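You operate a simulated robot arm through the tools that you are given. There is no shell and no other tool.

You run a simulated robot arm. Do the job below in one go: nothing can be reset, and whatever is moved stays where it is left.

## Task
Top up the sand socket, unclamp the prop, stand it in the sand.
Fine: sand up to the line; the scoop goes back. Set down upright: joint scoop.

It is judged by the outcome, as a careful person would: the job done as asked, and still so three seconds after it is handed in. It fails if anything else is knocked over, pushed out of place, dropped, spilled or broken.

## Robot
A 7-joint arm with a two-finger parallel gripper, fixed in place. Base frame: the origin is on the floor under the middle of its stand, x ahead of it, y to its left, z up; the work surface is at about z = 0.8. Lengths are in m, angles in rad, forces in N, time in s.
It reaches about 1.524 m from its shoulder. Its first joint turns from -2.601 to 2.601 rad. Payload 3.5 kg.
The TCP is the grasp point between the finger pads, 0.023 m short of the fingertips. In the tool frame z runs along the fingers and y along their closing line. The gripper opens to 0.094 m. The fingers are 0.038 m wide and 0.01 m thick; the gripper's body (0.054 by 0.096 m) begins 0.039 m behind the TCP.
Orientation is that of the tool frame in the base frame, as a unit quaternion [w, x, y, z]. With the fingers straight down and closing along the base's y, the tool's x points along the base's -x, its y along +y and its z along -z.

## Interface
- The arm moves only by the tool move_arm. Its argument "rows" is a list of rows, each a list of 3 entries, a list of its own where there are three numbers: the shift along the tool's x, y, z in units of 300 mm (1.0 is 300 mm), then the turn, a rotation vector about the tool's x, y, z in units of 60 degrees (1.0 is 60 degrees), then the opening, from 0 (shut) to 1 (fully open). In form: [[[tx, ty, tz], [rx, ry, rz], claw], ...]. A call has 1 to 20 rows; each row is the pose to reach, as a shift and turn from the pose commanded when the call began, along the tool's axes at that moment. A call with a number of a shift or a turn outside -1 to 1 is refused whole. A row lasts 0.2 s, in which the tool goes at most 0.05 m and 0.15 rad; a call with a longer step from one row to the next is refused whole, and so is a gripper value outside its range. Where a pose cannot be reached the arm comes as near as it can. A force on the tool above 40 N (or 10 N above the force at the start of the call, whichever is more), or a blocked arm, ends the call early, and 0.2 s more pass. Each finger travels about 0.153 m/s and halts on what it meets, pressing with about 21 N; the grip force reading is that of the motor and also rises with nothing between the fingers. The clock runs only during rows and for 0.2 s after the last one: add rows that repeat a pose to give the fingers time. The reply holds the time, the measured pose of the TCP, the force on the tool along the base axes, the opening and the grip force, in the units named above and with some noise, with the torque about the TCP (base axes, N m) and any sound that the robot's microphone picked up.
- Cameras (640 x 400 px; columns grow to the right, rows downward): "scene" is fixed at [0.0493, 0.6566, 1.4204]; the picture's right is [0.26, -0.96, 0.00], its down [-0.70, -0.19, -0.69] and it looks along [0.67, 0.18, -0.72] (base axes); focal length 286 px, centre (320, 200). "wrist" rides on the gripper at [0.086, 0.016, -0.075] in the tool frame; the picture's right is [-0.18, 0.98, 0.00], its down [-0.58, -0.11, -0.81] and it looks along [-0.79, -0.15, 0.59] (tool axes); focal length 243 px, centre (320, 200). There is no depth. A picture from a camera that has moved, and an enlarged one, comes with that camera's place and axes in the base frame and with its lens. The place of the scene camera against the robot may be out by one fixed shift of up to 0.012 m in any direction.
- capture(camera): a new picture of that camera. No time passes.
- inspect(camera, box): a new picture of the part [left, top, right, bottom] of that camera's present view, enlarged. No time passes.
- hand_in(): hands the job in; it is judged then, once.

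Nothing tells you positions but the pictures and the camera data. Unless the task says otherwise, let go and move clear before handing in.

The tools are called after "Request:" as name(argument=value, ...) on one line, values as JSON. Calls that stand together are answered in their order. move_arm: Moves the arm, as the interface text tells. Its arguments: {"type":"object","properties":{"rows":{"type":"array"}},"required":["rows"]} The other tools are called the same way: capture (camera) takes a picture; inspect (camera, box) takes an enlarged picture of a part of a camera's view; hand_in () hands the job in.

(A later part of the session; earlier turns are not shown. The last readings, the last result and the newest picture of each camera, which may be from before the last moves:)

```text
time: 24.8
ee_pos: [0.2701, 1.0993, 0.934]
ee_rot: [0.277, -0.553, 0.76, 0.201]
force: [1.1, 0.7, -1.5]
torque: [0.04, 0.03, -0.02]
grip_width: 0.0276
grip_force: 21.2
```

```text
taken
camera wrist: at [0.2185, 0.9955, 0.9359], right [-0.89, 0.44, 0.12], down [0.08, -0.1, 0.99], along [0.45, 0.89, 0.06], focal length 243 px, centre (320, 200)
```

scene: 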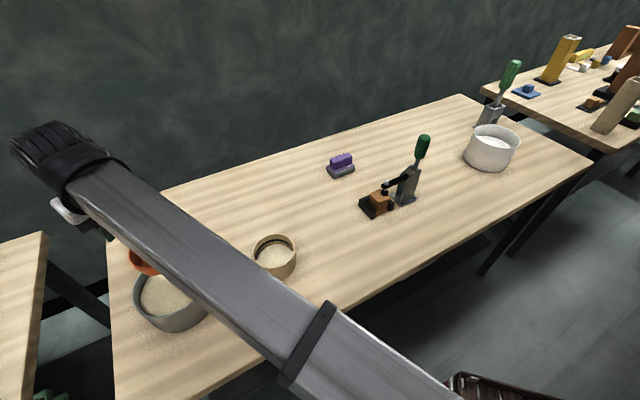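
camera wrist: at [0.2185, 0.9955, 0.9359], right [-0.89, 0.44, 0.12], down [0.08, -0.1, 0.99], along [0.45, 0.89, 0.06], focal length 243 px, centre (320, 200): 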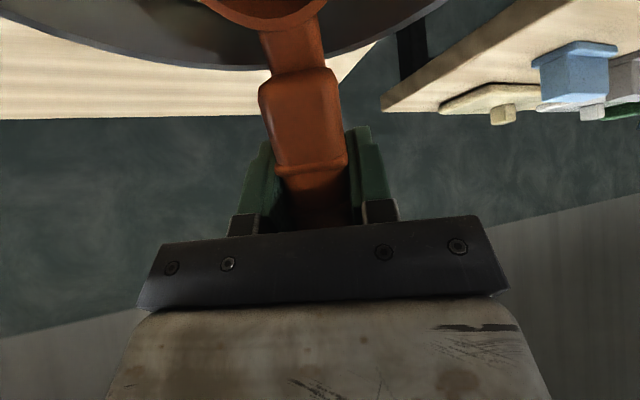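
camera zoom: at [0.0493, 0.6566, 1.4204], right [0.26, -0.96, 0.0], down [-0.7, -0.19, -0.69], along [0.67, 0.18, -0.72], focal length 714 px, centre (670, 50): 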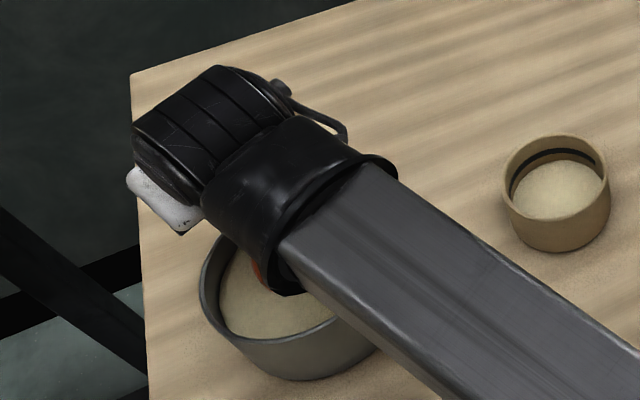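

The plunge met almost no resistance. Now I'll sweep forward while levelling the scoop and lifting it out of the sand.

Request:
move_arm(rows=[[[0.02, 0, 0.014], [0, 0.05, 0], 0], [[0.039, 0, 0.028], [0, 0.1, 0], 0], [[0.056, 0, 0.038], [0, 0.158, 0], 0], [[0.0738, 0, 0.049], [0, 0.217, 0], 0], [[0.083, 0, 0.057], [0, 0.275, 0], 0], [[0.0925, 0, 0.065], [0, 0.333, 0], 0], [[0.09, 0, 0.07], [0, 0.39, 0], 0], [[0.0862, 0, 0.0752], [0, 0.45, 0], 0], [[0.075, 0, 0.073], [0, 0.516, 0], 0], [[0.063, 0, 0.0708], [0, 0.583, 0], 0], [[0.025, 0, 0.035], [0, 0.625, 0], 0], [[-0.0144, 0, -0.001], [0, 0.667, 0], 0], [[-0.0144, 0, -0.001], [0, 0.667, 0], 0]])

Request:
inspect(camera="scene", box=[80, 180, 280, 340])

Request:
inspect(camera="wrist", box=[180, 0, 400, 130])

```text
time: 26.2
ee_pos: [0.2708, 1.0942, 0.9081]
ee_rot: [0.151, -0.577, 0.795, 0.109]
force: [-0.3, -3.5, 7.6]
torque: [0.04, 0.12, 0.04]
grip_width: 0.0276
grip_force: 20.8
stopped in row 7: the force on the tool passed its limit at 45 N (the readings are from after the stop); the commanded pose is now the measured one
```

```text
2.50 times, centred on (180, 260) of scene
camera zoom: at [0.0493, 0.6566, 1.4204], right [0.26, -0.96, 0.0], down [-0.7, -0.19, -0.69], along [0.67, 0.18, -0.72], focal length 714 px, centre (670, 50)
```

zoom: 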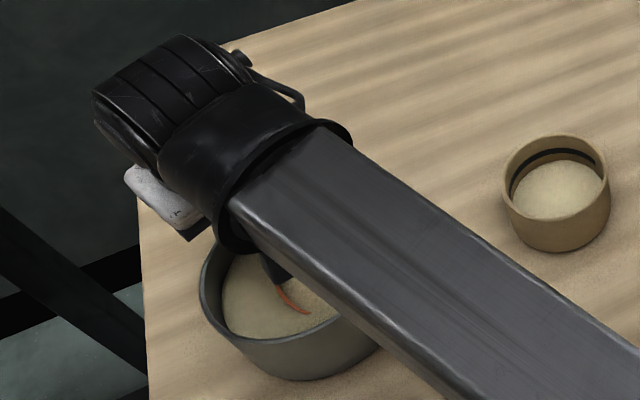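

```text
2.91 times, centred on (290, 65) of wrist
camera zoom: at [0.2201, 0.9967, 0.9463], right [-0.88, 0.47, 0.07], down [0.18, 0.2, 0.96], along [0.44, 0.86, -0.26], focal length 706 px, centre (407, 593)
```

zoom: 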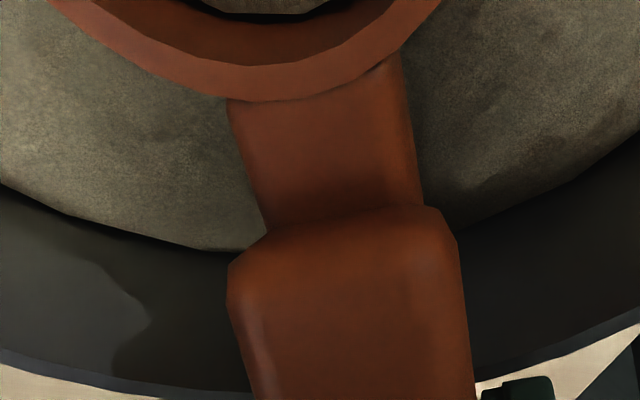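

The stop came from a fingertip touching the sand bowl's far rim (the torque points to the fingertips), so the rim is a bit higher than I reckoned. I'll level the scoop while rising faster this time.

Request:
move_arm(rows=[[[-0.007, 0, -0.004], [0, 0.04, 0], 0], [[-0.015, 0, -0.006], [0, 0.108, 0], 0], [[-0.024, 0, -0.01], [0, 0.175, 0], 0], [[-0.034, 0, -0.014], [0, 0.242, 0], 0], [[-0.045, 0, -0.03], [0, 0.3, 0], 0], [[-0.0563, 0, -0.0455], [0, 0.358, 0], 0], [[-0.08, 0, -0.11], [0, 0.358, 0], 0], [[-0.105, 0, -0.17], [0, 0.358, 0], 0], [[-0.105, 0, -0.17], [0, 0.358, 0], 0]])

Request:
capture(camera="scene")

Request:
inspect(camera="wrist", box=[180, 0, 400, 130])

```text
time: 28.2
ee_pos: [0.2729, 1.1051, 0.9655]
ee_rot: [-0.001, -0.588, 0.809, -0.002]
force: [0.7, 0.0, -2.0]
torque: [0.13, -0.02, -0.04]
grip_width: 0.0277
grip_force: 21.1
```

```text
taken
```

scene: 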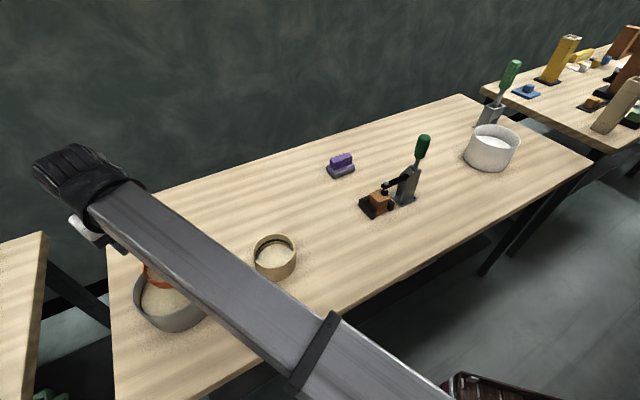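

```text
2.91 times, centred on (290, 65) of wrist
camera zoom: at [0.2295, 1.0277, 1.0419], right [-0.88, 0.48, 0.0], down [0.28, 0.52, 0.8], along [0.39, 0.71, -0.59], focal length 706 px, centre (407, 593)
```

zoom: 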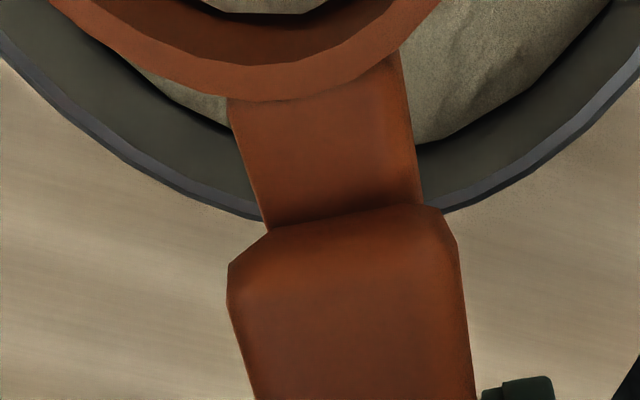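

The scoop now holds sand; it is visible inside the bowl and the load is about 1 N heavier. I'll carry it gently and level to beside the cup.

Request:
move_arm(rows=[[[0.005, -0.019, 0], [0, 0, 0], 0], [[0.0167, -0.062, 0], [0, 0, 0], 0], [[0.033, -0.124, 0], [0, 0, 0], 0], [[0.053, -0.198, 0], [0, 0, 0], 0], [[0.075, -0.279, 0], [0, 0, 0], 0], [[0.097, -0.36, 0], [0, 0, 0], 0], [[0.117, -0.434, 0], [0, 0, 0], 0], [[0.136, -0.505, 0], [0, 0, 0], 0], [[0.152, -0.563, 0], [0, 0, 0], 0], [[0.162, -0.602, 0], [0, 0, 0], 0], [[0.167, -0.62, 0], [0, 0, 0], 0], [[0.167, -0.62, 0], [0, 0, 0], 0]])

Request:
capture(camera="scene")

Request:
inspect(camera="scene", box=[110, 200, 310, 340])

Request:
capture(camera="wrist")

```text
time: 30.8
ee_pos: [0.436, 1.0005, 0.9655]
ee_rot: [-0.001, -0.588, 0.809, -0.002]
force: [-0.8, 1.1, -1.9]
torque: [0.15, -0.02, -0.01]
grip_width: 0.0277
grip_force: 20.5
```

```text
taken
```

scene: 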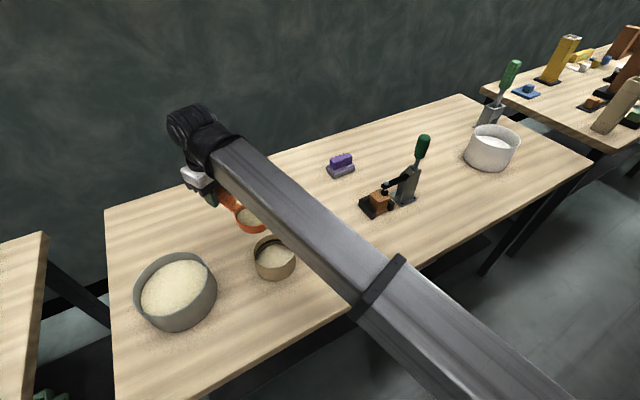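

```text
2.86 times, centred on (210, 270) of scene
camera zoom: at [0.0493, 0.6566, 1.4204], right [0.26, -0.96, 0.0], down [-0.7, -0.19, -0.69], along [0.67, 0.18, -0.72], focal length 816 px, centre (634, 0)
```

zoom: 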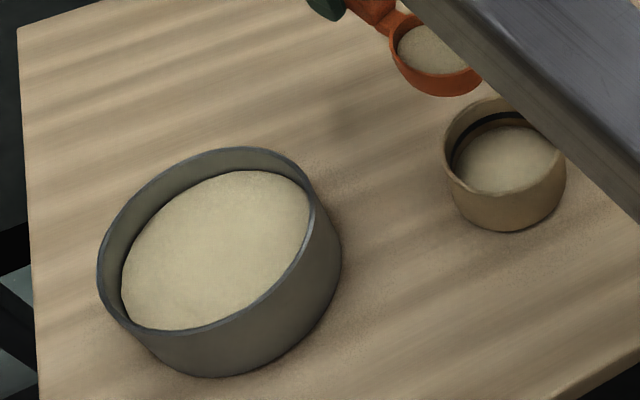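

```text
taken
camera wrist: at [0.392, 0.922, 1.0407], right [-0.88, 0.48, 0.0], down [0.28, 0.52, 0.8], along [0.39, 0.71, -0.59], focal length 243 px, centre (320, 200)
```

wrist: 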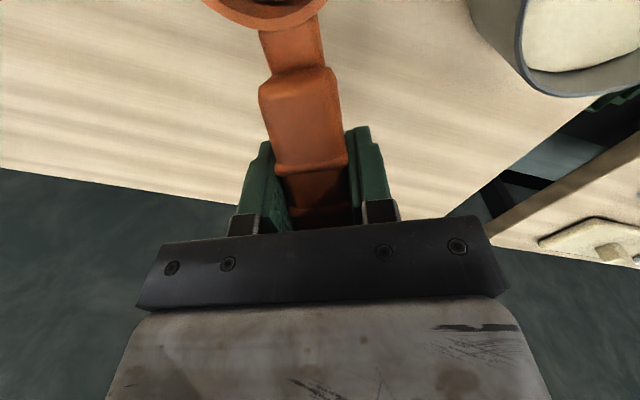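

The scoop holds a good load and nothing has spilled. I'll tilt it part way with its lip over the cup, then check alignment before any sand flows.

Request:
move_arm(rows=[[[0.0085, 0, -0.009], [0, -0.083, 0], 0], [[0.017, 0, -0.018], [0, -0.167, 0], 0], [[0.032, 0, -0.015], [0, -0.25, 0], 0], [[0.047, 0, -0.011], [0, -0.333, 0], 0], [[0.056, 0, -0.004], [0, -0.375, 0], 0], [[0.056, 0, -0.004], [0, -0.375, 0], 0]])

Request:
inspect(camera="scene", box=[200, 180, 320, 300])

Request:
capture(camera="wrist")

```text
time: 32.2
ee_pos: [0.4303, 0.9834, 0.9669]
ee_rot: [0.157, -0.577, 0.794, 0.113]
force: [0.1, 0.0, -1.6]
torque: [0.12, -0.01, 0.01]
grip_width: 0.0278
grip_force: 21.0
```

```text
3.33 times, centred on (260, 240) of scene
camera zoom: at [0.0493, 0.6566, 1.4204], right [0.26, -0.96, 0.0], down [-0.7, -0.19, -0.69], along [0.67, 0.18, -0.72], focal length 952 px, centre (520, 67)
```

zoom: 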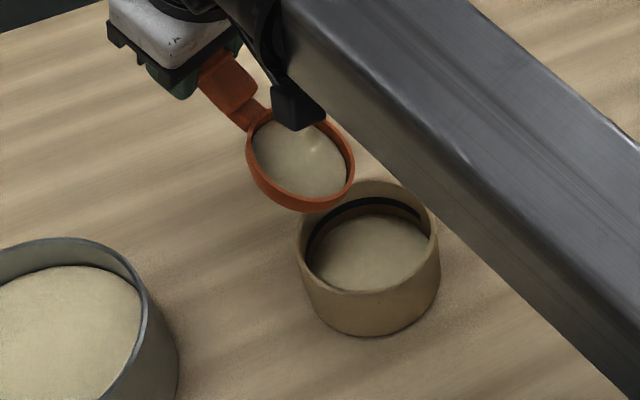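

```text
taken
camera wrist: at [0.3796, 0.8858, 1.0038], right [-0.88, 0.47, 0.07], down [0.17, 0.19, 0.97], along [0.44, 0.87, -0.25], focal length 243 px, centre (320, 200)
```

wrist: 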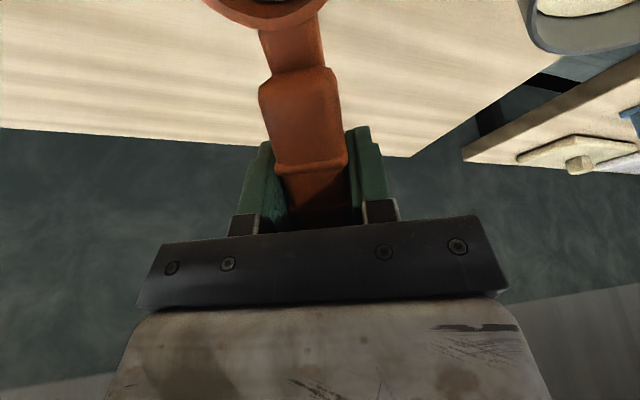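

The lip sits over the cup just as computed. I'll keep tilting slowly about the lip and watch how the sand responds.

Request:
move_arm(rows=[[[0.013, 0, -0.012], [0, -0.062, 0], 0], [[0.026, 0, -0.0245], [0, -0.125, 0], 0], [[0.036, 0, -0.04], [0, -0.175, 0], 0], [[0.0467, 0, -0.056], [0, -0.225, 0], 0], [[0.0585, 0, -0.074], [0, -0.275, 0], 0], [[0.0705, 0, -0.092], [0, -0.325, 0], 0], [[0.0705, 0, -0.092], [0, -0.325, 0], 0]])

Request:
inspect(camera="scene", box=[200, 180, 320, 300])

```text
time: 33.8
ee_pos: [0.421, 0.9555, 0.9848]
ee_rot: [0.289, -0.549, 0.756, 0.209]
force: [0.5, -0.2, -2.7]
torque: [0.04, -0.01, 0.0]
grip_width: 0.0277
grip_force: 21.0
```

```text
3.33 times, centred on (260, 240) of scene
camera zoom: at [0.0493, 0.6566, 1.4204], right [0.26, -0.96, 0.0], down [-0.7, -0.19, -0.69], along [0.67, 0.18, -0.72], focal length 952 px, centre (520, 67)
```

zoom: 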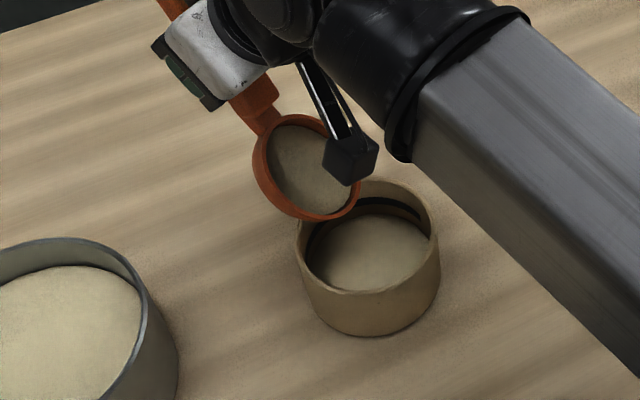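

At 42° the sand is still holding in the scoop. I'll tilt further to about 54° with the lip kept in place.

Request:
move_arm(rows=[[[0.008, 0, -0.022], [0, -0.05, 0], 0], [[0.0155, 0, -0.0435], [0, -0.1, 0], 0], [[0.024, 0, -0.065], [0, -0.15, 0], 0], [[0.0335, 0, -0.0863], [0, -0.2, 0], 0], [[0.0335, 0, -0.0863], [0, -0.2, 0], 0]])

Request:
inspect(camera="scene", box=[200, 180, 320, 300])

Request:
capture(camera="wrist")

```text
time: 35.0
ee_pos: [0.4131, 0.9322, 0.9979]
ee_rot: [0.367, -0.524, 0.721, 0.266]
force: [0.5, -0.9, -0.8]
torque: [0.04, -0.03, -0.01]
grip_width: 0.0279
grip_force: 21.0
```

```text
3.33 times, centred on (260, 240) of scene
camera zoom: at [0.0493, 0.6566, 1.4204], right [0.26, -0.96, 0.0], down [-0.7, -0.19, -0.69], along [0.67, 0.18, -0.72], focal length 952 px, centre (520, 67)
```

zoom: 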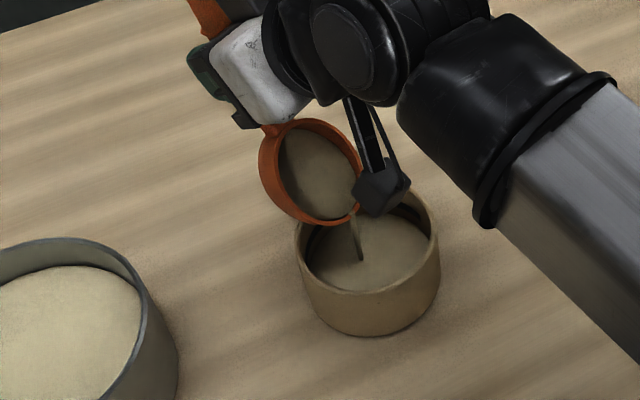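

```text
taken
camera wrist: at [0.3606, 0.8305, 0.972], right [-0.9, 0.41, 0.15], down [0.01, -0.33, 0.95], along [0.43, 0.85, 0.29], focal length 243 px, centre (320, 200)
```

wrist: 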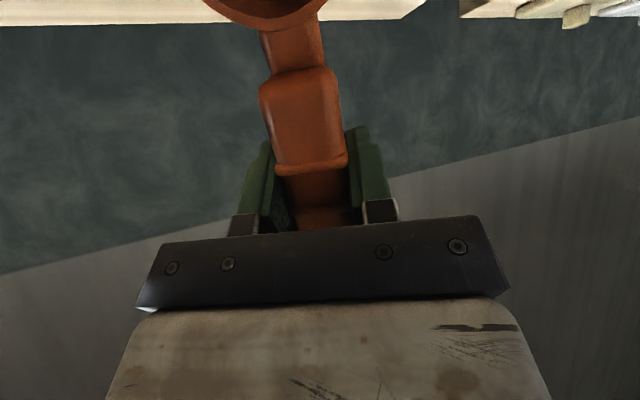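

A thin stream is now falling cleanly into the cup. I'll tilt a little more and hold while it pours.

Request:
move_arm(rows=[[[0.008, 0, -0.022], [0, -0.05, 0], 0], [[0.0162, 0, -0.0438], [0, -0.1, 0], 0], [[0.0162, 0, -0.0438], [0, -0.1, 0], 0], [[0.0162, 0, -0.0438], [0, -0.1, 0], 0], [[0.0162, 0, -0.0438], [0, -0.1, 0], 0]])

Request:
inspect(camera="scene", box=[200, 180, 320, 300])

```text
time: 36.2
ee_pos: [0.4089, 0.9172, 1.0011]
ee_rot: [0.404, -0.509, 0.702, 0.292]
force: [-1.1, 0.9, -0.8]
torque: [0.02, 0.02, -0.02]
grip_width: 0.0277
grip_force: 20.9
```

```text
3.33 times, centred on (260, 240) of scene
camera zoom: at [0.0493, 0.6566, 1.4204], right [0.26, -0.96, 0.0], down [-0.7, -0.19, -0.69], along [0.67, 0.18, -0.72], focal length 952 px, centre (520, 67)
```

zoom: 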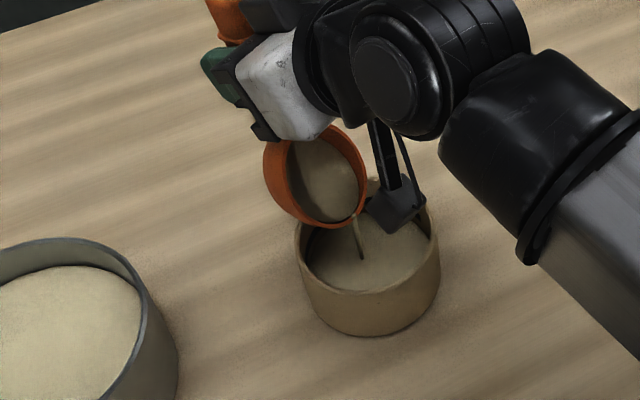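

The flow continues into the cup. I'll tilt to about 72° in small steps to empty more of the scoop.

Request:
move_arm(rows=[[[0.003, 0, -0.021], [0, -0.05, 0], 0], [[0.006, 0, -0.042], [0, -0.1, 0], 0], [[0.006, 0, -0.042], [0, -0.1, 0], 0], [[0.014, 0, -0.065], [0, -0.15, 0], 0], [[0.0225, 0, -0.0875], [0, -0.2, 0], 0], [[0.0225, 0, -0.0875], [0, -0.2, 0], 0], [[0.0225, 0, -0.0875], [0, -0.2, 0], 0]])

Request:
inspect(camera="scene", box=[200, 180, 320, 300])

```text
time: 37.8
ee_pos: [0.3999, 0.8941, 1.0082]
ee_rot: [0.475, -0.476, 0.655, 0.344]
force: [-0.3, 0.1, -0.7]
torque: [0.04, 0.0, -0.03]
grip_width: 0.0277
grip_force: 21.2
```

```text
3.33 times, centred on (260, 240) of scene
camera zoom: at [0.0493, 0.6566, 1.4204], right [0.26, -0.96, 0.0], down [-0.7, -0.19, -0.69], along [0.67, 0.18, -0.72], focal length 952 px, centre (520, 67)
```

zoom: 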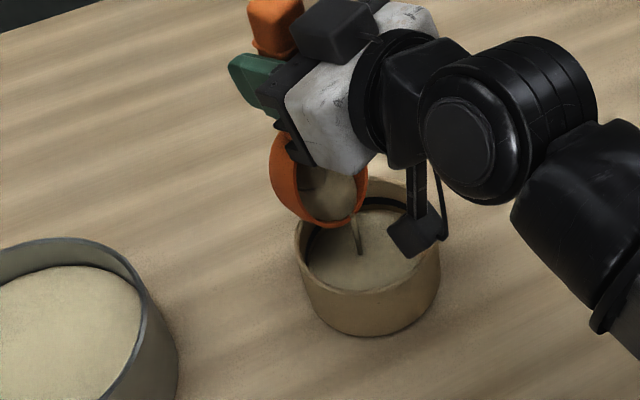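

It is still pouring steadily, and the cup level is rising. I'll tilt on to about 88°.

Request:
move_arm(rows=[[[0.006, 0, -0.035], [0, -0.067, 0], 0], [[0.013, 0, -0.0687], [0, -0.133, 0], 0], [[0.013, 0, -0.0687], [0, -0.133, 0], 0], [[0.023, 0, -0.1], [0, -0.2, 0], 0], [[0.0344, 0, -0.1308], [0, -0.267, 0], 0], [[0.0344, 0, -0.1308], [0, -0.267, 0], 0], [[0.0344, 0, -0.1308], [0, -0.267, 0], 0], [[0.0344, 0, -0.1308], [0, -0.267, 0], 0]])

Request:
inspect(camera="scene", box=[200, 180, 320, 300])

```text
time: 39.6
ee_pos: [0.3889, 0.8553, 1.0116]
ee_rot: [0.561, -0.424, 0.582, 0.407]
force: [0.2, 0.2, -1.3]
torque: [-0.03, 0.03, 0.0]
grip_width: 0.0276
grip_force: 21.8
```

```text
3.33 times, centred on (260, 240) of scene
camera zoom: at [0.0493, 0.6566, 1.4204], right [0.26, -0.96, 0.0], down [-0.7, -0.19, -0.69], along [0.67, 0.18, -0.72], focal length 952 px, centre (520, 67)
```

zoom: 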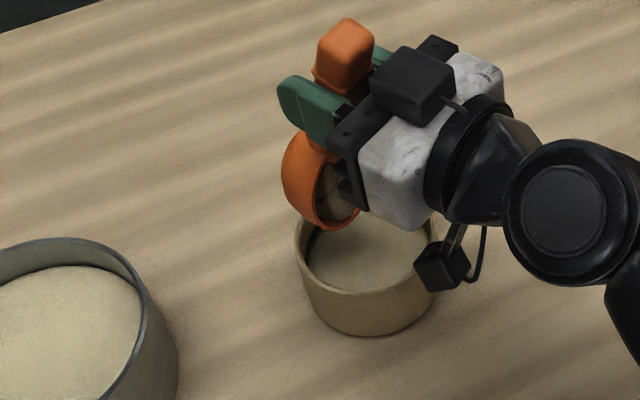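

The stream seems to have stopped. I'll zoom in on the scoop to see whether any sand is left in it.

Request:
inspect(camera="scene", box=[245, 210, 300, 260])

Request:
capture(camera="wrist")

```text
8.00 times, centred on (272, 235) of scene
camera zoom: at [0.0493, 0.6566, 1.4204], right [0.26, -0.96, 0.0], down [-0.7, -0.19, -0.69], along [0.67, 0.18, -0.72], focal length 2285 px, centre (700, -80)
```

zoom: 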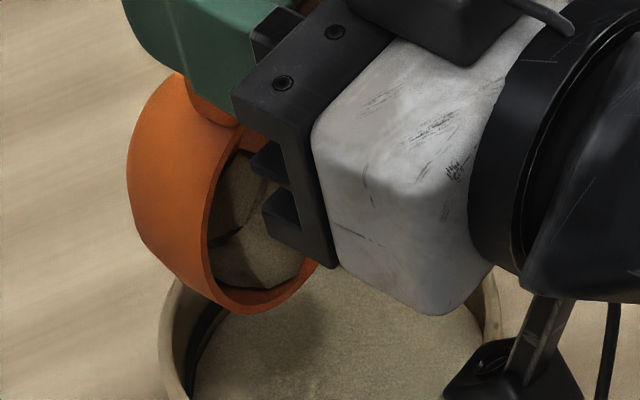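

```text
taken
camera wrist: at [0.3472, 0.7871, 0.9281], right [-0.93, 0.31, 0.18], down [-0.14, -0.78, 0.61], along [0.33, 0.55, 0.77], focal length 243 px, centre (320, 200)
```

wrist: 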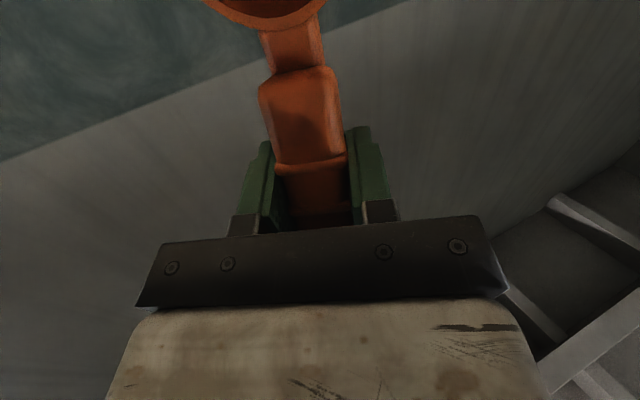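

Some sand is still clinging inside. I'll tilt about 10° more and hold so it can run out.

Request:
move_arm(rows=[[[0.009, 0, -0.04], [0, -0.083, 0], 0], [[0.0177, 0, -0.0808], [0, -0.167, 0], 0], [[0.0177, 0, -0.0808], [0, -0.167, 0], 0], [[0.0177, 0, -0.0808], [0, -0.167, 0], 0], [[0.0177, 0, -0.0808], [0, -0.167, 0], 0], [[0.0177, 0, -0.0808], [0, -0.167, 0], 0]])

Request:
inspect(camera="scene", box=[235, 200, 315, 290])

```text
time: 41.0
ee_pos: [0.381, 0.833, 1.0067]
ee_rot: [0.61, -0.386, 0.532, 0.442]
force: [0.4, 0.7, -0.1]
torque: [-0.03, 0.04, 0.05]
grip_width: 0.0278
grip_force: 21.1
```

```text
4.44 times, centred on (275, 245) of scene
camera zoom: at [0.0493, 0.6566, 1.4204], right [0.26, -0.96, 0.0], down [-0.7, -0.19, -0.69], along [0.67, 0.18, -0.72], focal length 1270 px, centre (520, 0)
```

zoom: 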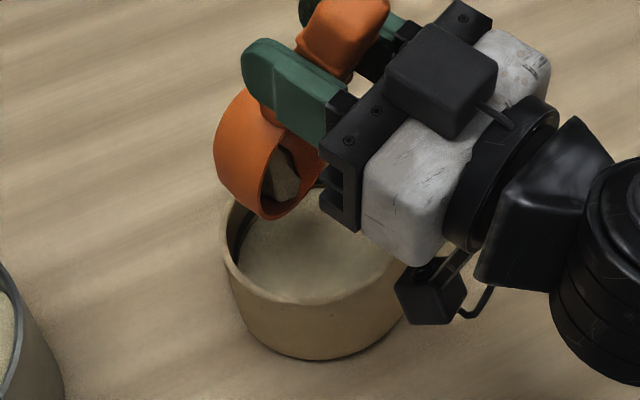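

Most of the load is out. I'll level the scoop again above the cup and then look at the cup's level.

Request:
move_arm(rows=[[[0.001, 0, 0.051], [0, 0.11, 0], 0], [[0.002, 0, 0.103], [0, 0.22, 0], 0], [[0.0035, 0, 0.154], [0, 0.33, 0], 0], [[0.005, 0, 0.205], [0, 0.44, 0], 0], [[0.006, 0, 0.257], [0, 0.55, 0], 0], [[0.007, 0, 0.308], [0, 0.66, 0], 0], [[0.008, 0, 0.36], [0, 0.77, 0], 0], [[0.0095, 0, 0.411], [0, 0.883, 0], 0]])

Request:
move_arm(rows=[[[0, 0, 0.036], [0, 0.107, 0], 0], [[0, 0, 0.072], [0, 0.214, 0], 0], [[0, 0, 0.108], [0, 0.321, 0], 0], [[0.001, 0, 0.144], [0, 0.43, 0], 0], [[0.001, 0, 0.18], [0, 0.536, 0], 0], [[0.002, 0, 0.216], [0, 0.643, 0], 0], [[0.002, 0, 0.252], [0, 0.75, 0], 0], [[0.002, 0, 0.252], [0, 0.75, 0], 0]])

Request:
inspect(camera="scene", box=[200, 180, 320, 300])

Request:
capture(camera="scene")

```text
time: 42.8
ee_pos: [0.4192, 0.9487, 1.0197]
ee_rot: [0.308, -0.543, 0.748, 0.223]
force: [-0.5, -0.4, -0.7]
torque: [0.03, 0.03, -0.02]
grip_width: 0.0276
grip_force: 21.3
```

```text
time: 44.6
ee_pos: [0.4342, 0.9982, 0.9667]
ee_rot: [0.0, -0.588, 0.809, -0.002]
force: [-0.5, -0.2, -1.8]
torque: [0.08, -0.02, -0.01]
grip_width: 0.0278
grip_force: 20.6
```

```text
3.33 times, centred on (260, 240) of scene
camera zoom: at [0.0493, 0.6566, 1.4204], right [0.26, -0.96, 0.0], down [-0.7, -0.19, -0.69], along [0.67, 0.18, -0.72], focal length 952 px, centre (520, 67)
```

zoom: 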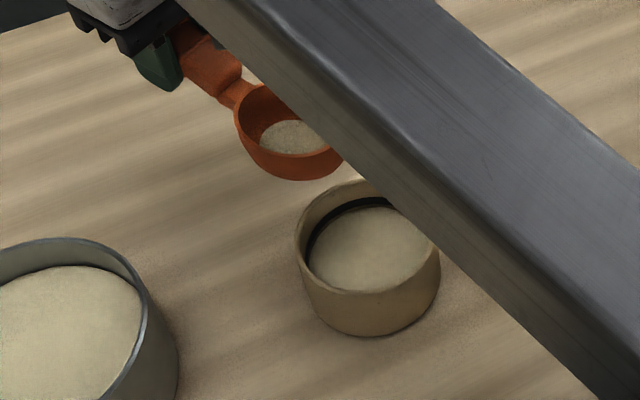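

```text
taken
```

scene: 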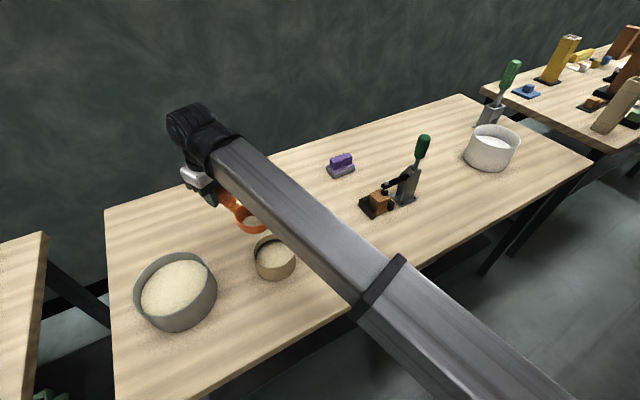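

A thin layer of sand remains in the scoop, and the cup's level has risen noticeably. I'll zoom in to see how far it is below the line.

Request:
inspect(camera="scene", box=[240, 220, 310, 290])

Request:
inspect(camera="scene", box=[225, 195, 275, 235])

```text
5.71 times, centred on (275, 255) of scene
camera zoom: at [0.0493, 0.6566, 1.4204], right [0.26, -0.96, 0.0], down [-0.7, -0.19, -0.69], along [0.67, 0.18, -0.72], focal length 1632 px, centre (577, -114)
```

zoom: 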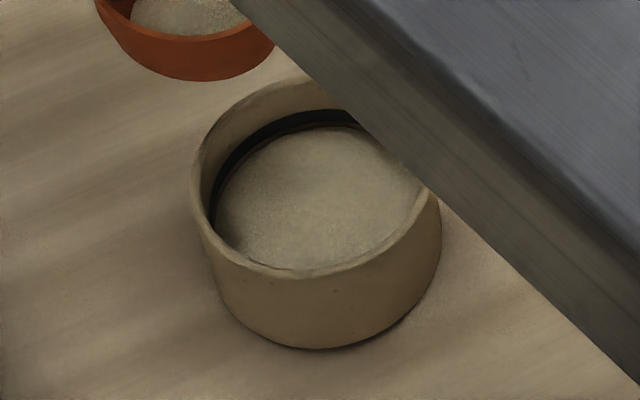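

```text
10.00 times, centred on (250, 215) of scene
camera zoom: at [0.0493, 0.6566, 1.4204], right [0.26, -0.96, 0.0], down [-0.7, -0.19, -0.69], along [0.67, 0.18, -0.72], focal length 2857 px, centre (1020, 50)
```

zoom: 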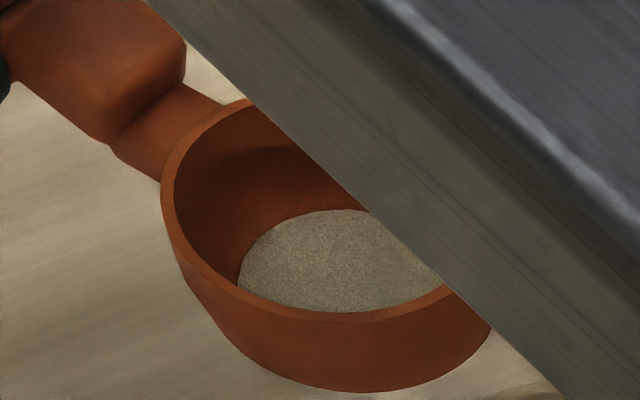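

The sand is now about at the lower edge of the dark line. I'll move the arm aside toward the sand bowl to get an unobstructed view of the cup.

Request:
move_arm(rows=[[[-0.02, 0.08, 0], [0, 0, 0], 0], [[-0.055, 0.2, 0], [0, 0, 0], 0], [[-0.09, 0.33, 0], [0, 0, 0], 0], [[-0.125, 0.46, 0], [0, 0, 0], 0], [[-0.15, 0.56, 0], [0, 0, 0], 0], [[-0.167, 0.62, 0], [0, 0, 0], 0], [[-0.167, 0.62, 0], [0, 0, 0], 0]])

Request:
inspect(camera="scene", box=[240, 220, 310, 290])

Request:
inspect(camera="scene", box=[250, 225, 300, 260])

Request:
capture(camera="wrist")

```text
time: 46.2
ee_pos: [0.2745, 1.1054, 0.9674]
ee_rot: [0.0, -0.588, 0.809, -0.002]
force: [0.1, -1.0, -0.8]
torque: [0.08, -0.02, 0.0]
grip_width: 0.0278
grip_force: 20.7
```

```text
5.71 times, centred on (275, 255) of scene
camera zoom: at [0.0493, 0.6566, 1.4204], right [0.26, -0.96, 0.0], down [-0.7, -0.19, -0.69], along [0.67, 0.18, -0.72], focal length 1632 px, centre (577, -114)
```

zoom: 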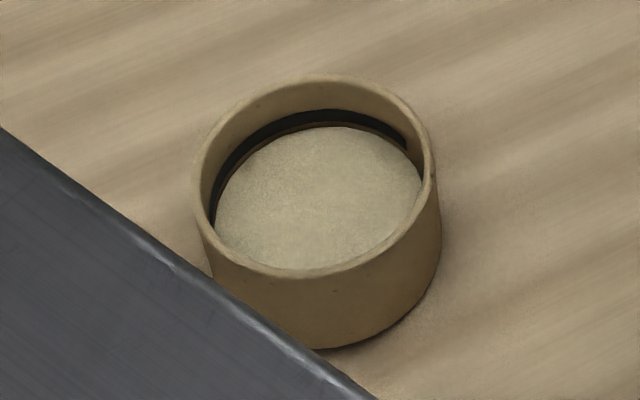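

```text
11.43 times, centred on (275, 242) of scene
camera zoom: at [0.0493, 0.6566, 1.4204], right [0.26, -0.96, 0.0], down [-0.7, -0.19, -0.69], along [0.67, 0.18, -0.72], focal length 3265 px, centre (834, -286)
```

zoom: 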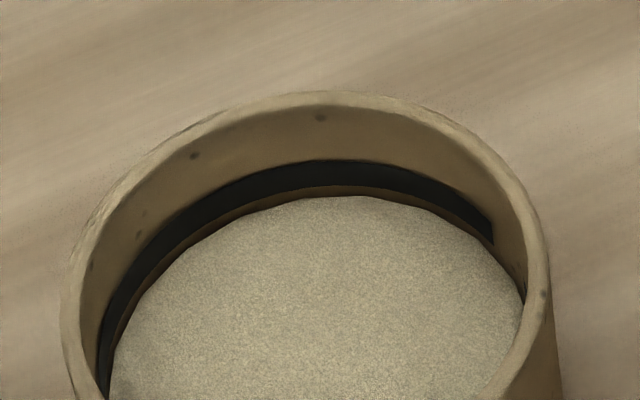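

```text
taken
camera wrist: at [0.2307, 1.0272, 1.0422], right [-0.88, 0.48, 0.0], down [0.28, 0.52, 0.81], along [0.39, 0.71, -0.59], focal length 243 px, centre (320, 200)
```

wrist: 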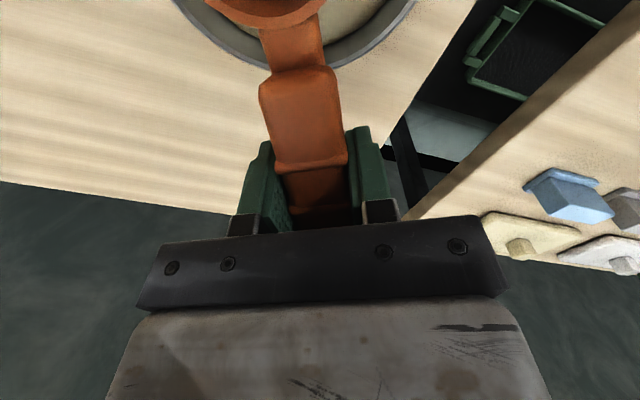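

The level is about 3 mm below the line's lower edge, so roughly 40 ml more is needed. I'll scoop again, starting with the nose-down pitch and plunge, and keep the fingers higher over the rim.

Request:
move_arm(rows=[[[0.002, 0, -0.016], [0, -0.11, 0], 0], [[0.004, 0, -0.031], [0, -0.22, 0], 0], [[0.006, 0, -0.047], [0, -0.33, 0], 0], [[0.008, 0, -0.062], [0, -0.44, 0], 0], [[0.009, 0, -0.078], [0, -0.55, 0], 0], [[0.011, 0, -0.093], [0, -0.667, 0], 0]])

Request:
move_arm(rows=[[[0.03, 0, 0.032], [0, 0, 0], 0], [[0.06, 0, 0.065], [0, 0, 0], 0], [[0.09, 0, 0.098], [0, 0, 0], 0], [[0.12, 0, 0.13], [0, 0, 0], 0], [[0.147, 0, 0.16], [0, 0, 0], 0]])

```text
time: 47.6
ee_pos: [0.2725, 1.1009, 0.9948]
ee_rot: [0.277, -0.553, 0.76, 0.201]
force: [0.8, 0.2, -1.6]
torque: [0.03, 0.0, -0.03]
grip_width: 0.0278
grip_force: 20.6
```

```text
time: 48.8
ee_pos: [0.2716, 1.0967, 0.9298]
ee_rot: [0.276, -0.553, 0.76, 0.2]
force: [0.2, -0.2, -0.2]
torque: [0.01, -0.01, 0.02]
grip_width: 0.0276
grip_force: 21.1
```

The plunge went smoothly. Now the forward sweep, with levelling and lifting.

Request:
move_arm(rows=[[[0.018, 0, 0.007], [0, 0.042, 0], 0], [[0.0355, 0, 0.0137], [0, 0.083, 0], 0], [[0.052, 0, 0.018], [0, 0.125, 0], 0], [[0.0695, 0, 0.0226], [0, 0.167, 0], 0], [[0.071, 0, 0.028], [0, 0.208, 0], 0], [[0.0726, 0, 0.033], [0, 0.25, 0], 0], [[0.066, 0, 0.035], [0, 0.29, 0], 0], [[0.0597, 0, 0.0374], [0, 0.333, 0], 0], [[0.045, 0, 0.0406], [0, 0.417, 0], 0], [[0.034, 0, 0.041], [0, 0.483, 0], 0], [[0.024, 0, 0.0416], [0, 0.55, 0], 0], [[0.009, 0, 0.031], [0, 0.61, 0], 0], [[-0.0065, 0, 0.0198], [0, 0.667, 0], 0], [[-0.045, 0, -0.03], [0, 0.667, 0], 0], [[-0.0922, 0, -0.0823], [0, 0.667, 0], 0], [[-0.0922, 0, -0.0823], [0, 0.667, 0], 0]])

Request:
inspect(camera="scene", box=[80, 180, 280, 340])

Request:
inspect(camera="wrist", box=[180, 0, 400, 130])

```text
time: 52.2
ee_pos: [0.2715, 1.1031, 0.9657]
ee_rot: [-0.001, -0.588, 0.809, -0.002]
force: [-0.5, 0.6, -1.8]
torque: [0.13, -0.05, 0.01]
grip_width: 0.0278
grip_force: 20.3
```

```text
2.50 times, centred on (180, 260) of scene
camera zoom: at [0.0493, 0.6566, 1.4204], right [0.26, -0.96, 0.0], down [-0.7, -0.19, -0.69], along [0.67, 0.18, -0.72], focal length 714 px, centre (670, 50)
```

zoom: 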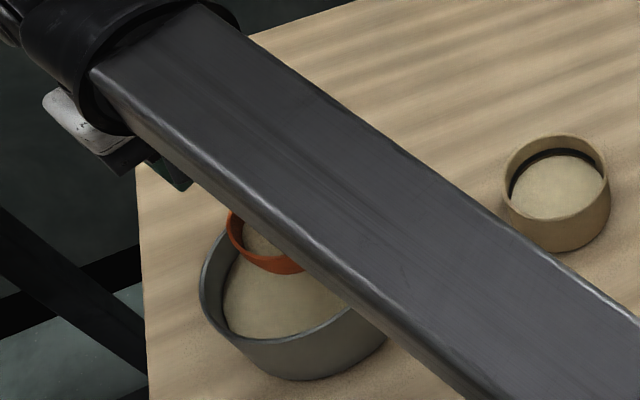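

```text
2.91 times, centred on (290, 65) of wrist
camera zoom: at [0.2285, 1.0258, 1.0414], right [-0.88, 0.48, 0.0], down [0.28, 0.52, 0.8], along [0.39, 0.71, -0.59], focal length 706 px, centre (407, 593)
```

zoom: 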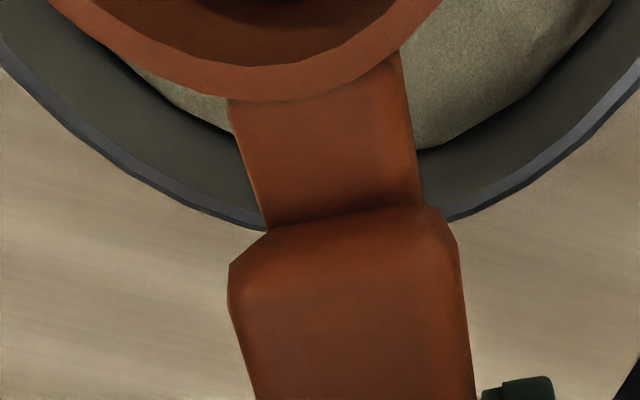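

The scoop is loaded again and nothing touched the rim. I'll carry it level back to the cup.

Request:
move_arm(rows=[[[0.005, -0.019, 0], [0, 0, 0], 0], [[0.0157, -0.062, 0], [0, 0, 0], 0], [[0.032, -0.124, 0], [0, 0, 0], 0], [[0.051, -0.198, 0], [0, 0, 0], 0], [[0.071, -0.279, 0], [0, 0, 0], 0], [[0.092, -0.36, 0], [0, 0, 0], 0], [[0.111, -0.434, 0], [0, 0, 0], 0], [[0.13, -0.505, 0], [0, 0, 0], 0], [[0.144, -0.565, 0], [0, 0, 0], 0], [[0.154, -0.604, 0], [0, 0, 0], 0], [[0.159, -0.623, 0], [0, 0, 0], 0], [[0.159, -0.623, 0], [0, 0, 0], 0]])

Request:
inspect(camera="scene", box=[110, 190, 310, 340])

```text
time: 54.8
ee_pos: [0.4367, 0.9978, 0.9659]
ee_rot: [-0.001, -0.588, 0.809, -0.001]
force: [0.4, 0.4, -1.5]
torque: [0.1, -0.04, 0.0]
grip_width: 0.0276
grip_force: 21.2
```

```text
2.67 times, centred on (210, 265) of scene
camera zoom: at [0.0493, 0.6566, 1.4204], right [0.26, -0.96, 0.0], down [-0.7, -0.19, -0.69], along [0.67, 0.18, -0.72], focal length 762 px, centre (613, 27)
```

zoom: 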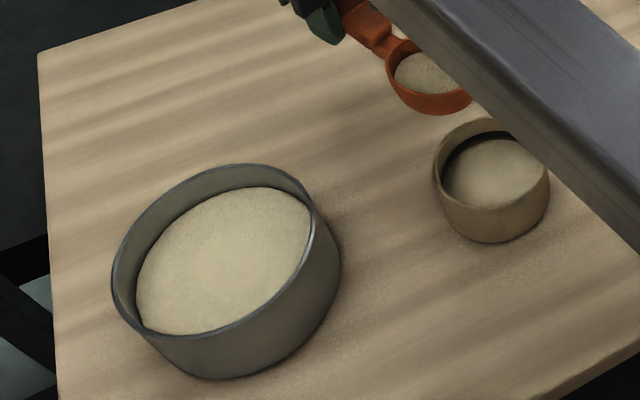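

The second load is a bit smaller, which suits what the cup still needs. I'll tilt to about 42° over the cup as before.

Request:
move_arm(rows=[[[0.012, 0, -0.01], [0, -0.1, 0], 0], [[0.024, 0, -0.015], [0, -0.2, 0], 0], [[0.038, 0, -0.009], [0, -0.3, 0], 0], [[0.051, 0, -0.003], [0, -0.375, 0], 0], [[0.073, 0, -0.012], [0, -0.455, 0], 0], [[0.095, 0, -0.022], [0, -0.533, 0], 0], [[0.123, 0, -0.041], [0, -0.617, 0], 0], [[0.152, 0, -0.061], [0, -0.7, 0], 0], [[0.152, 0, -0.061], [0, -0.7, 0], 0]])

Request:
inspect(camera="scene", box=[200, 180, 320, 300])

```text
time: 56.8
ee_pos: [0.4231, 0.9589, 0.9844]
ee_rot: [0.289, -0.549, 0.755, 0.21]
force: [-0.5, 0.0, -1.1]
torque: [0.06, -0.04, 0.03]
grip_width: 0.0278
grip_force: 20.7
```

```text
3.33 times, centred on (260, 240) of scene
camera zoom: at [0.0493, 0.6566, 1.4204], right [0.26, -0.96, 0.0], down [-0.7, -0.19, -0.69], along [0.67, 0.18, -0.72], focal length 952 px, centre (520, 67)
```

zoom: 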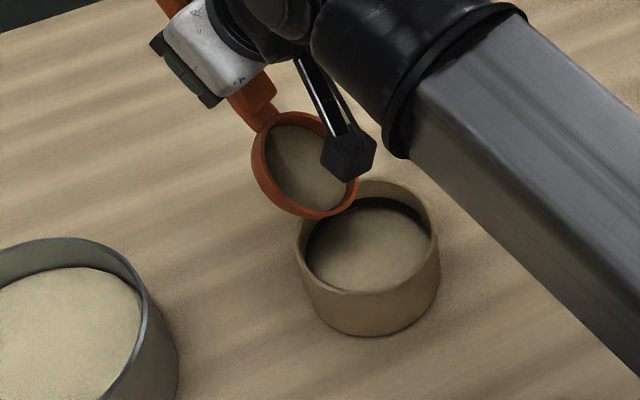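

The lip is over the cup. I'll tilt to 60° and hold for the flow to start.

Request:
move_arm(rows=[[[0.02, 0, -0.048], [0, -0.1, 0], 0], [[0.0423, 0, -0.096], [0, -0.2, 0], 0], [[0.054, 0, -0.116], [0, -0.25, 0], 0], [[0.0652, 0, -0.1363], [0, -0.3, 0], 0], [[0.0652, 0, -0.1363], [0, -0.3, 0], 0], [[0.0652, 0, -0.1363], [0, -0.3, 0], 0]])

Request:
inspect(camera="scene", box=[240, 220, 310, 290])

```text
time: 58.2
ee_pos: [0.4091, 0.9189, 1.002]
ee_rot: [0.404, -0.51, 0.701, 0.293]
force: [0.6, -0.4, -1.4]
torque: [0.05, -0.04, -0.04]
grip_width: 0.0279
grip_force: 20.7
```

```text
5.71 times, centred on (275, 255) of scene
camera zoom: at [0.0493, 0.6566, 1.4204], right [0.26, -0.96, 0.0], down [-0.7, -0.19, -0.69], along [0.67, 0.18, -0.72], focal length 1632 px, centre (577, -114)
```

zoom: 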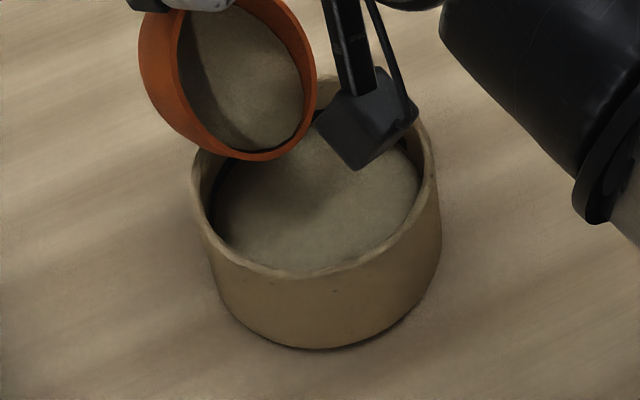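

No flow yet with this smaller load. I'll continue tilting in the same small steps to 72°.

Request:
move_arm(rows=[[[0.003, 0, -0.021], [0, -0.05, 0], 0], [[0.006, 0, -0.042], [0, -0.1, 0], 0], [[0.006, 0, -0.042], [0, -0.1, 0], 0], [[0.014, 0, -0.065], [0, -0.15, 0], 0], [[0.0225, 0, -0.0875], [0, -0.2, 0], 0], [[0.0225, 0, -0.0875], [0, -0.2, 0], 0], [[0.0225, 0, -0.0875], [0, -0.2, 0], 0]])

Request:
inspect(camera="scene", box=[240, 220, 310, 290])

```text
time: 59.8
ee_pos: [0.4017, 0.8932, 1.0096]
ee_rot: [0.475, -0.476, 0.655, 0.345]
force: [0.2, 0.7, -0.4]
torque: [0.0, 0.02, 0.01]
grip_width: 0.0276
grip_force: 21.0
```

```text
5.71 times, centred on (275, 255) of scene
camera zoom: at [0.0493, 0.6566, 1.4204], right [0.26, -0.96, 0.0], down [-0.7, -0.19, -0.69], along [0.67, 0.18, -0.72], focal length 1632 px, centre (577, -114)
```

zoom: 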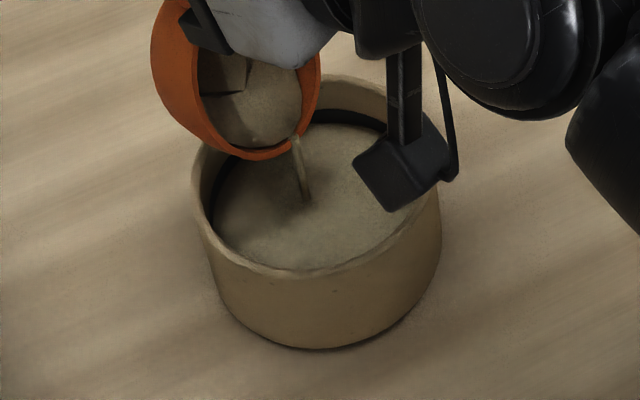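

The sand is flowing again into the cup. I'll tilt to 80° and check the level against the line.

Request:
move_arm(rows=[[[0.006, 0, -0.035], [0, -0.067, 0], 0], [[0.013, 0, -0.0687], [0, -0.133, 0], 0], [[0.013, 0, -0.0687], [0, -0.133, 0], 0], [[0.013, 0, -0.0687], [0, -0.133, 0], 0]])

Request:
inspect(camera="scene", box=[240, 220, 310, 290])

```text
time: 60.8
ee_pos: [0.3957, 0.8721, 1.0125]
ee_rot: [0.52, -0.451, 0.619, 0.378]
force: [0.0, 0.2, -0.8]
torque: [0.03, 0.03, 0.02]
grip_width: 0.0276
grip_force: 20.6
```

```text
5.71 times, centred on (275, 255) of scene
camera zoom: at [0.0493, 0.6566, 1.4204], right [0.26, -0.96, 0.0], down [-0.7, -0.19, -0.69], along [0.67, 0.18, -0.72], focal length 1632 px, centre (577, -114)
```

zoom: 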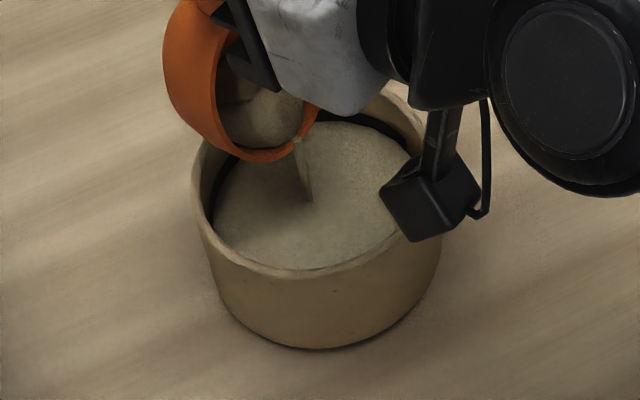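

The level is creeping up the dark line. I'll tilt to 88° and hold.

Request:
move_arm(rows=[[[0.0086, 0, -0.03], [0, -0.067, 0], 0], [[0.0172, 0, -0.059], [0, -0.133, 0], 0], [[0.0172, 0, -0.059], [0, -0.133, 0], 0], [[0.0172, 0, -0.059], [0, -0.133, 0], 0], [[0.0172, 0, -0.059], [0, -0.133, 0], 0]])

Request:
inspect(camera="scene", box=[240, 220, 310, 290])

```text
time: 62.0
ee_pos: [0.3884, 0.8547, 1.0101]
ee_rot: [0.562, -0.423, 0.583, 0.407]
force: [-0.2, 0.7, -0.6]
torque: [-0.02, 0.03, 0.01]
grip_width: 0.0279
grip_force: 20.4
```

```text
5.71 times, centred on (275, 255) of scene
camera zoom: at [0.0493, 0.6566, 1.4204], right [0.26, -0.96, 0.0], down [-0.7, -0.19, -0.69], along [0.67, 0.18, -0.72], focal length 1632 px, centre (577, -114)
```

zoom: 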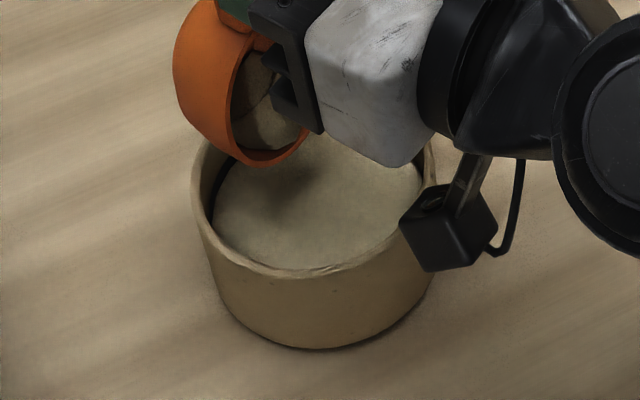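

The flow has stopped at this tilt. I'll bring the scoop back to 45° to uncover the line and read the level.

Request:
move_arm(rows=[[[-0.007, 0, 0.047], [0, 0.102, 0], 0], [[-0.014, 0, 0.094], [0, 0.205, 0], 0], [[-0.02, 0, 0.141], [0, 0.307, 0], 0], [[-0.027, 0, 0.189], [0, 0.41, 0], 0], [[-0.034, 0, 0.236], [0, 0.512, 0], 0], [[-0.041, 0, 0.283], [0, 0.615, 0], 0], [[-0.048, 0, 0.33], [0, 0.717, 0], 0], [[-0.048, 0, 0.33], [0, 0.717, 0], 0]])

Request:
inspect(camera="scene", box=[240, 220, 310, 290])

Request:
inspect(camera="scene", box=[250, 225, 300, 260])

```text
time: 63.8
ee_pos: [0.4209, 0.9489, 1.02]
ee_rot: [0.308, -0.544, 0.748, 0.223]
force: [0.6, 0.0, -0.3]
torque: [0.03, -0.01, 0.02]
grip_width: 0.0276
grip_force: 20.9
```

```text
5.71 times, centred on (275, 255) of scene
camera zoom: at [0.0493, 0.6566, 1.4204], right [0.26, -0.96, 0.0], down [-0.7, -0.19, -0.69], along [0.67, 0.18, -0.72], focal length 1632 px, centre (577, -114)
```

zoom: 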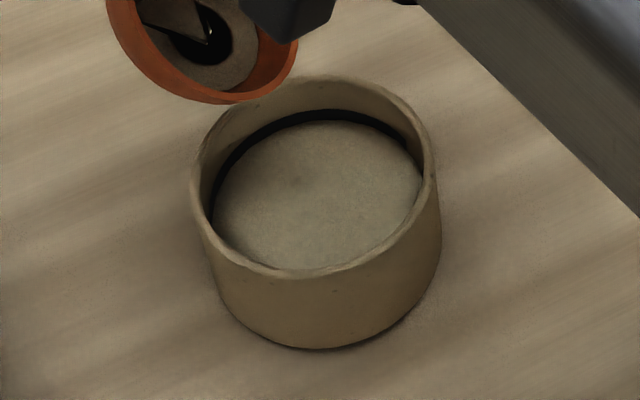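

```text
11.43 times, centred on (275, 242) of scene
camera zoom: at [0.0493, 0.6566, 1.4204], right [0.26, -0.96, 0.0], down [-0.7, -0.19, -0.69], along [0.67, 0.18, -0.72], focal length 3265 px, centre (834, -286)
```

zoom: 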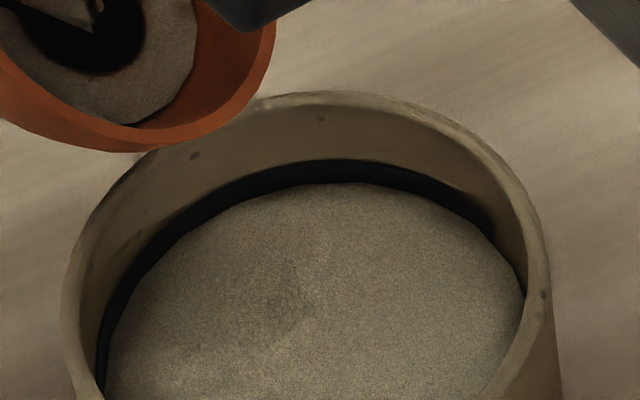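

The sand has just reached the line's lower edge. I'd like it a few millimetres higher, into the line, so I'll tilt the scoop to 98° to pour out more of the remainder.

Request:
move_arm(rows=[[[0.04, 0, -0.0325], [0, -0.11, 0], 0], [[0.08, 0, -0.065], [0, -0.22, 0], 0], [[0.12, 0, -0.0975], [0, -0.331, 0], 0], [[0.16, 0, -0.13], [0, -0.441, 0], 0], [[0.2, 0, -0.1625], [0, -0.552, 0], 0], [[0.24, 0, -0.195], [0, -0.662, 0], 0], [[0.281, 0, -0.2275], [0, -0.773, 0], 0], [[0.321, 0, -0.26], [0, -0.883, 0], 0], [[0.321, 0, -0.26], [0, -0.883, 0], 0], [[0.321, 0, -0.26], [0, -0.883, 0], 0], [[0.321, 0, -0.26], [0, -0.883, 0], 0]])

Request:
inspect(camera="scene", box=[230, 200, 310, 290])

```text
time: 66.2
ee_pos: [0.3818, 0.8339, 1.0077]
ee_rot: [0.61, -0.387, 0.531, 0.443]
force: [0.7, 0.4, -1.8]
torque: [-0.07, 0.03, 0.04]
grip_width: 0.0275
grip_force: 20.2
```

```text
4.44 times, centred on (270, 245) of scene
camera zoom: at [0.0493, 0.6566, 1.4204], right [0.26, -0.96, 0.0], down [-0.7, -0.19, -0.69], along [0.67, 0.18, -0.72], focal length 1270 px, centre (542, 0)
```

zoom: 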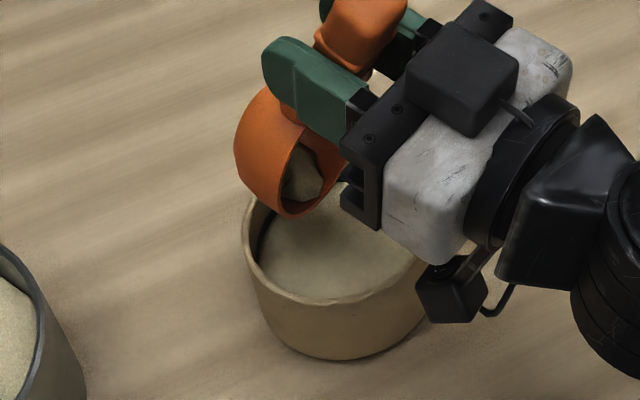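

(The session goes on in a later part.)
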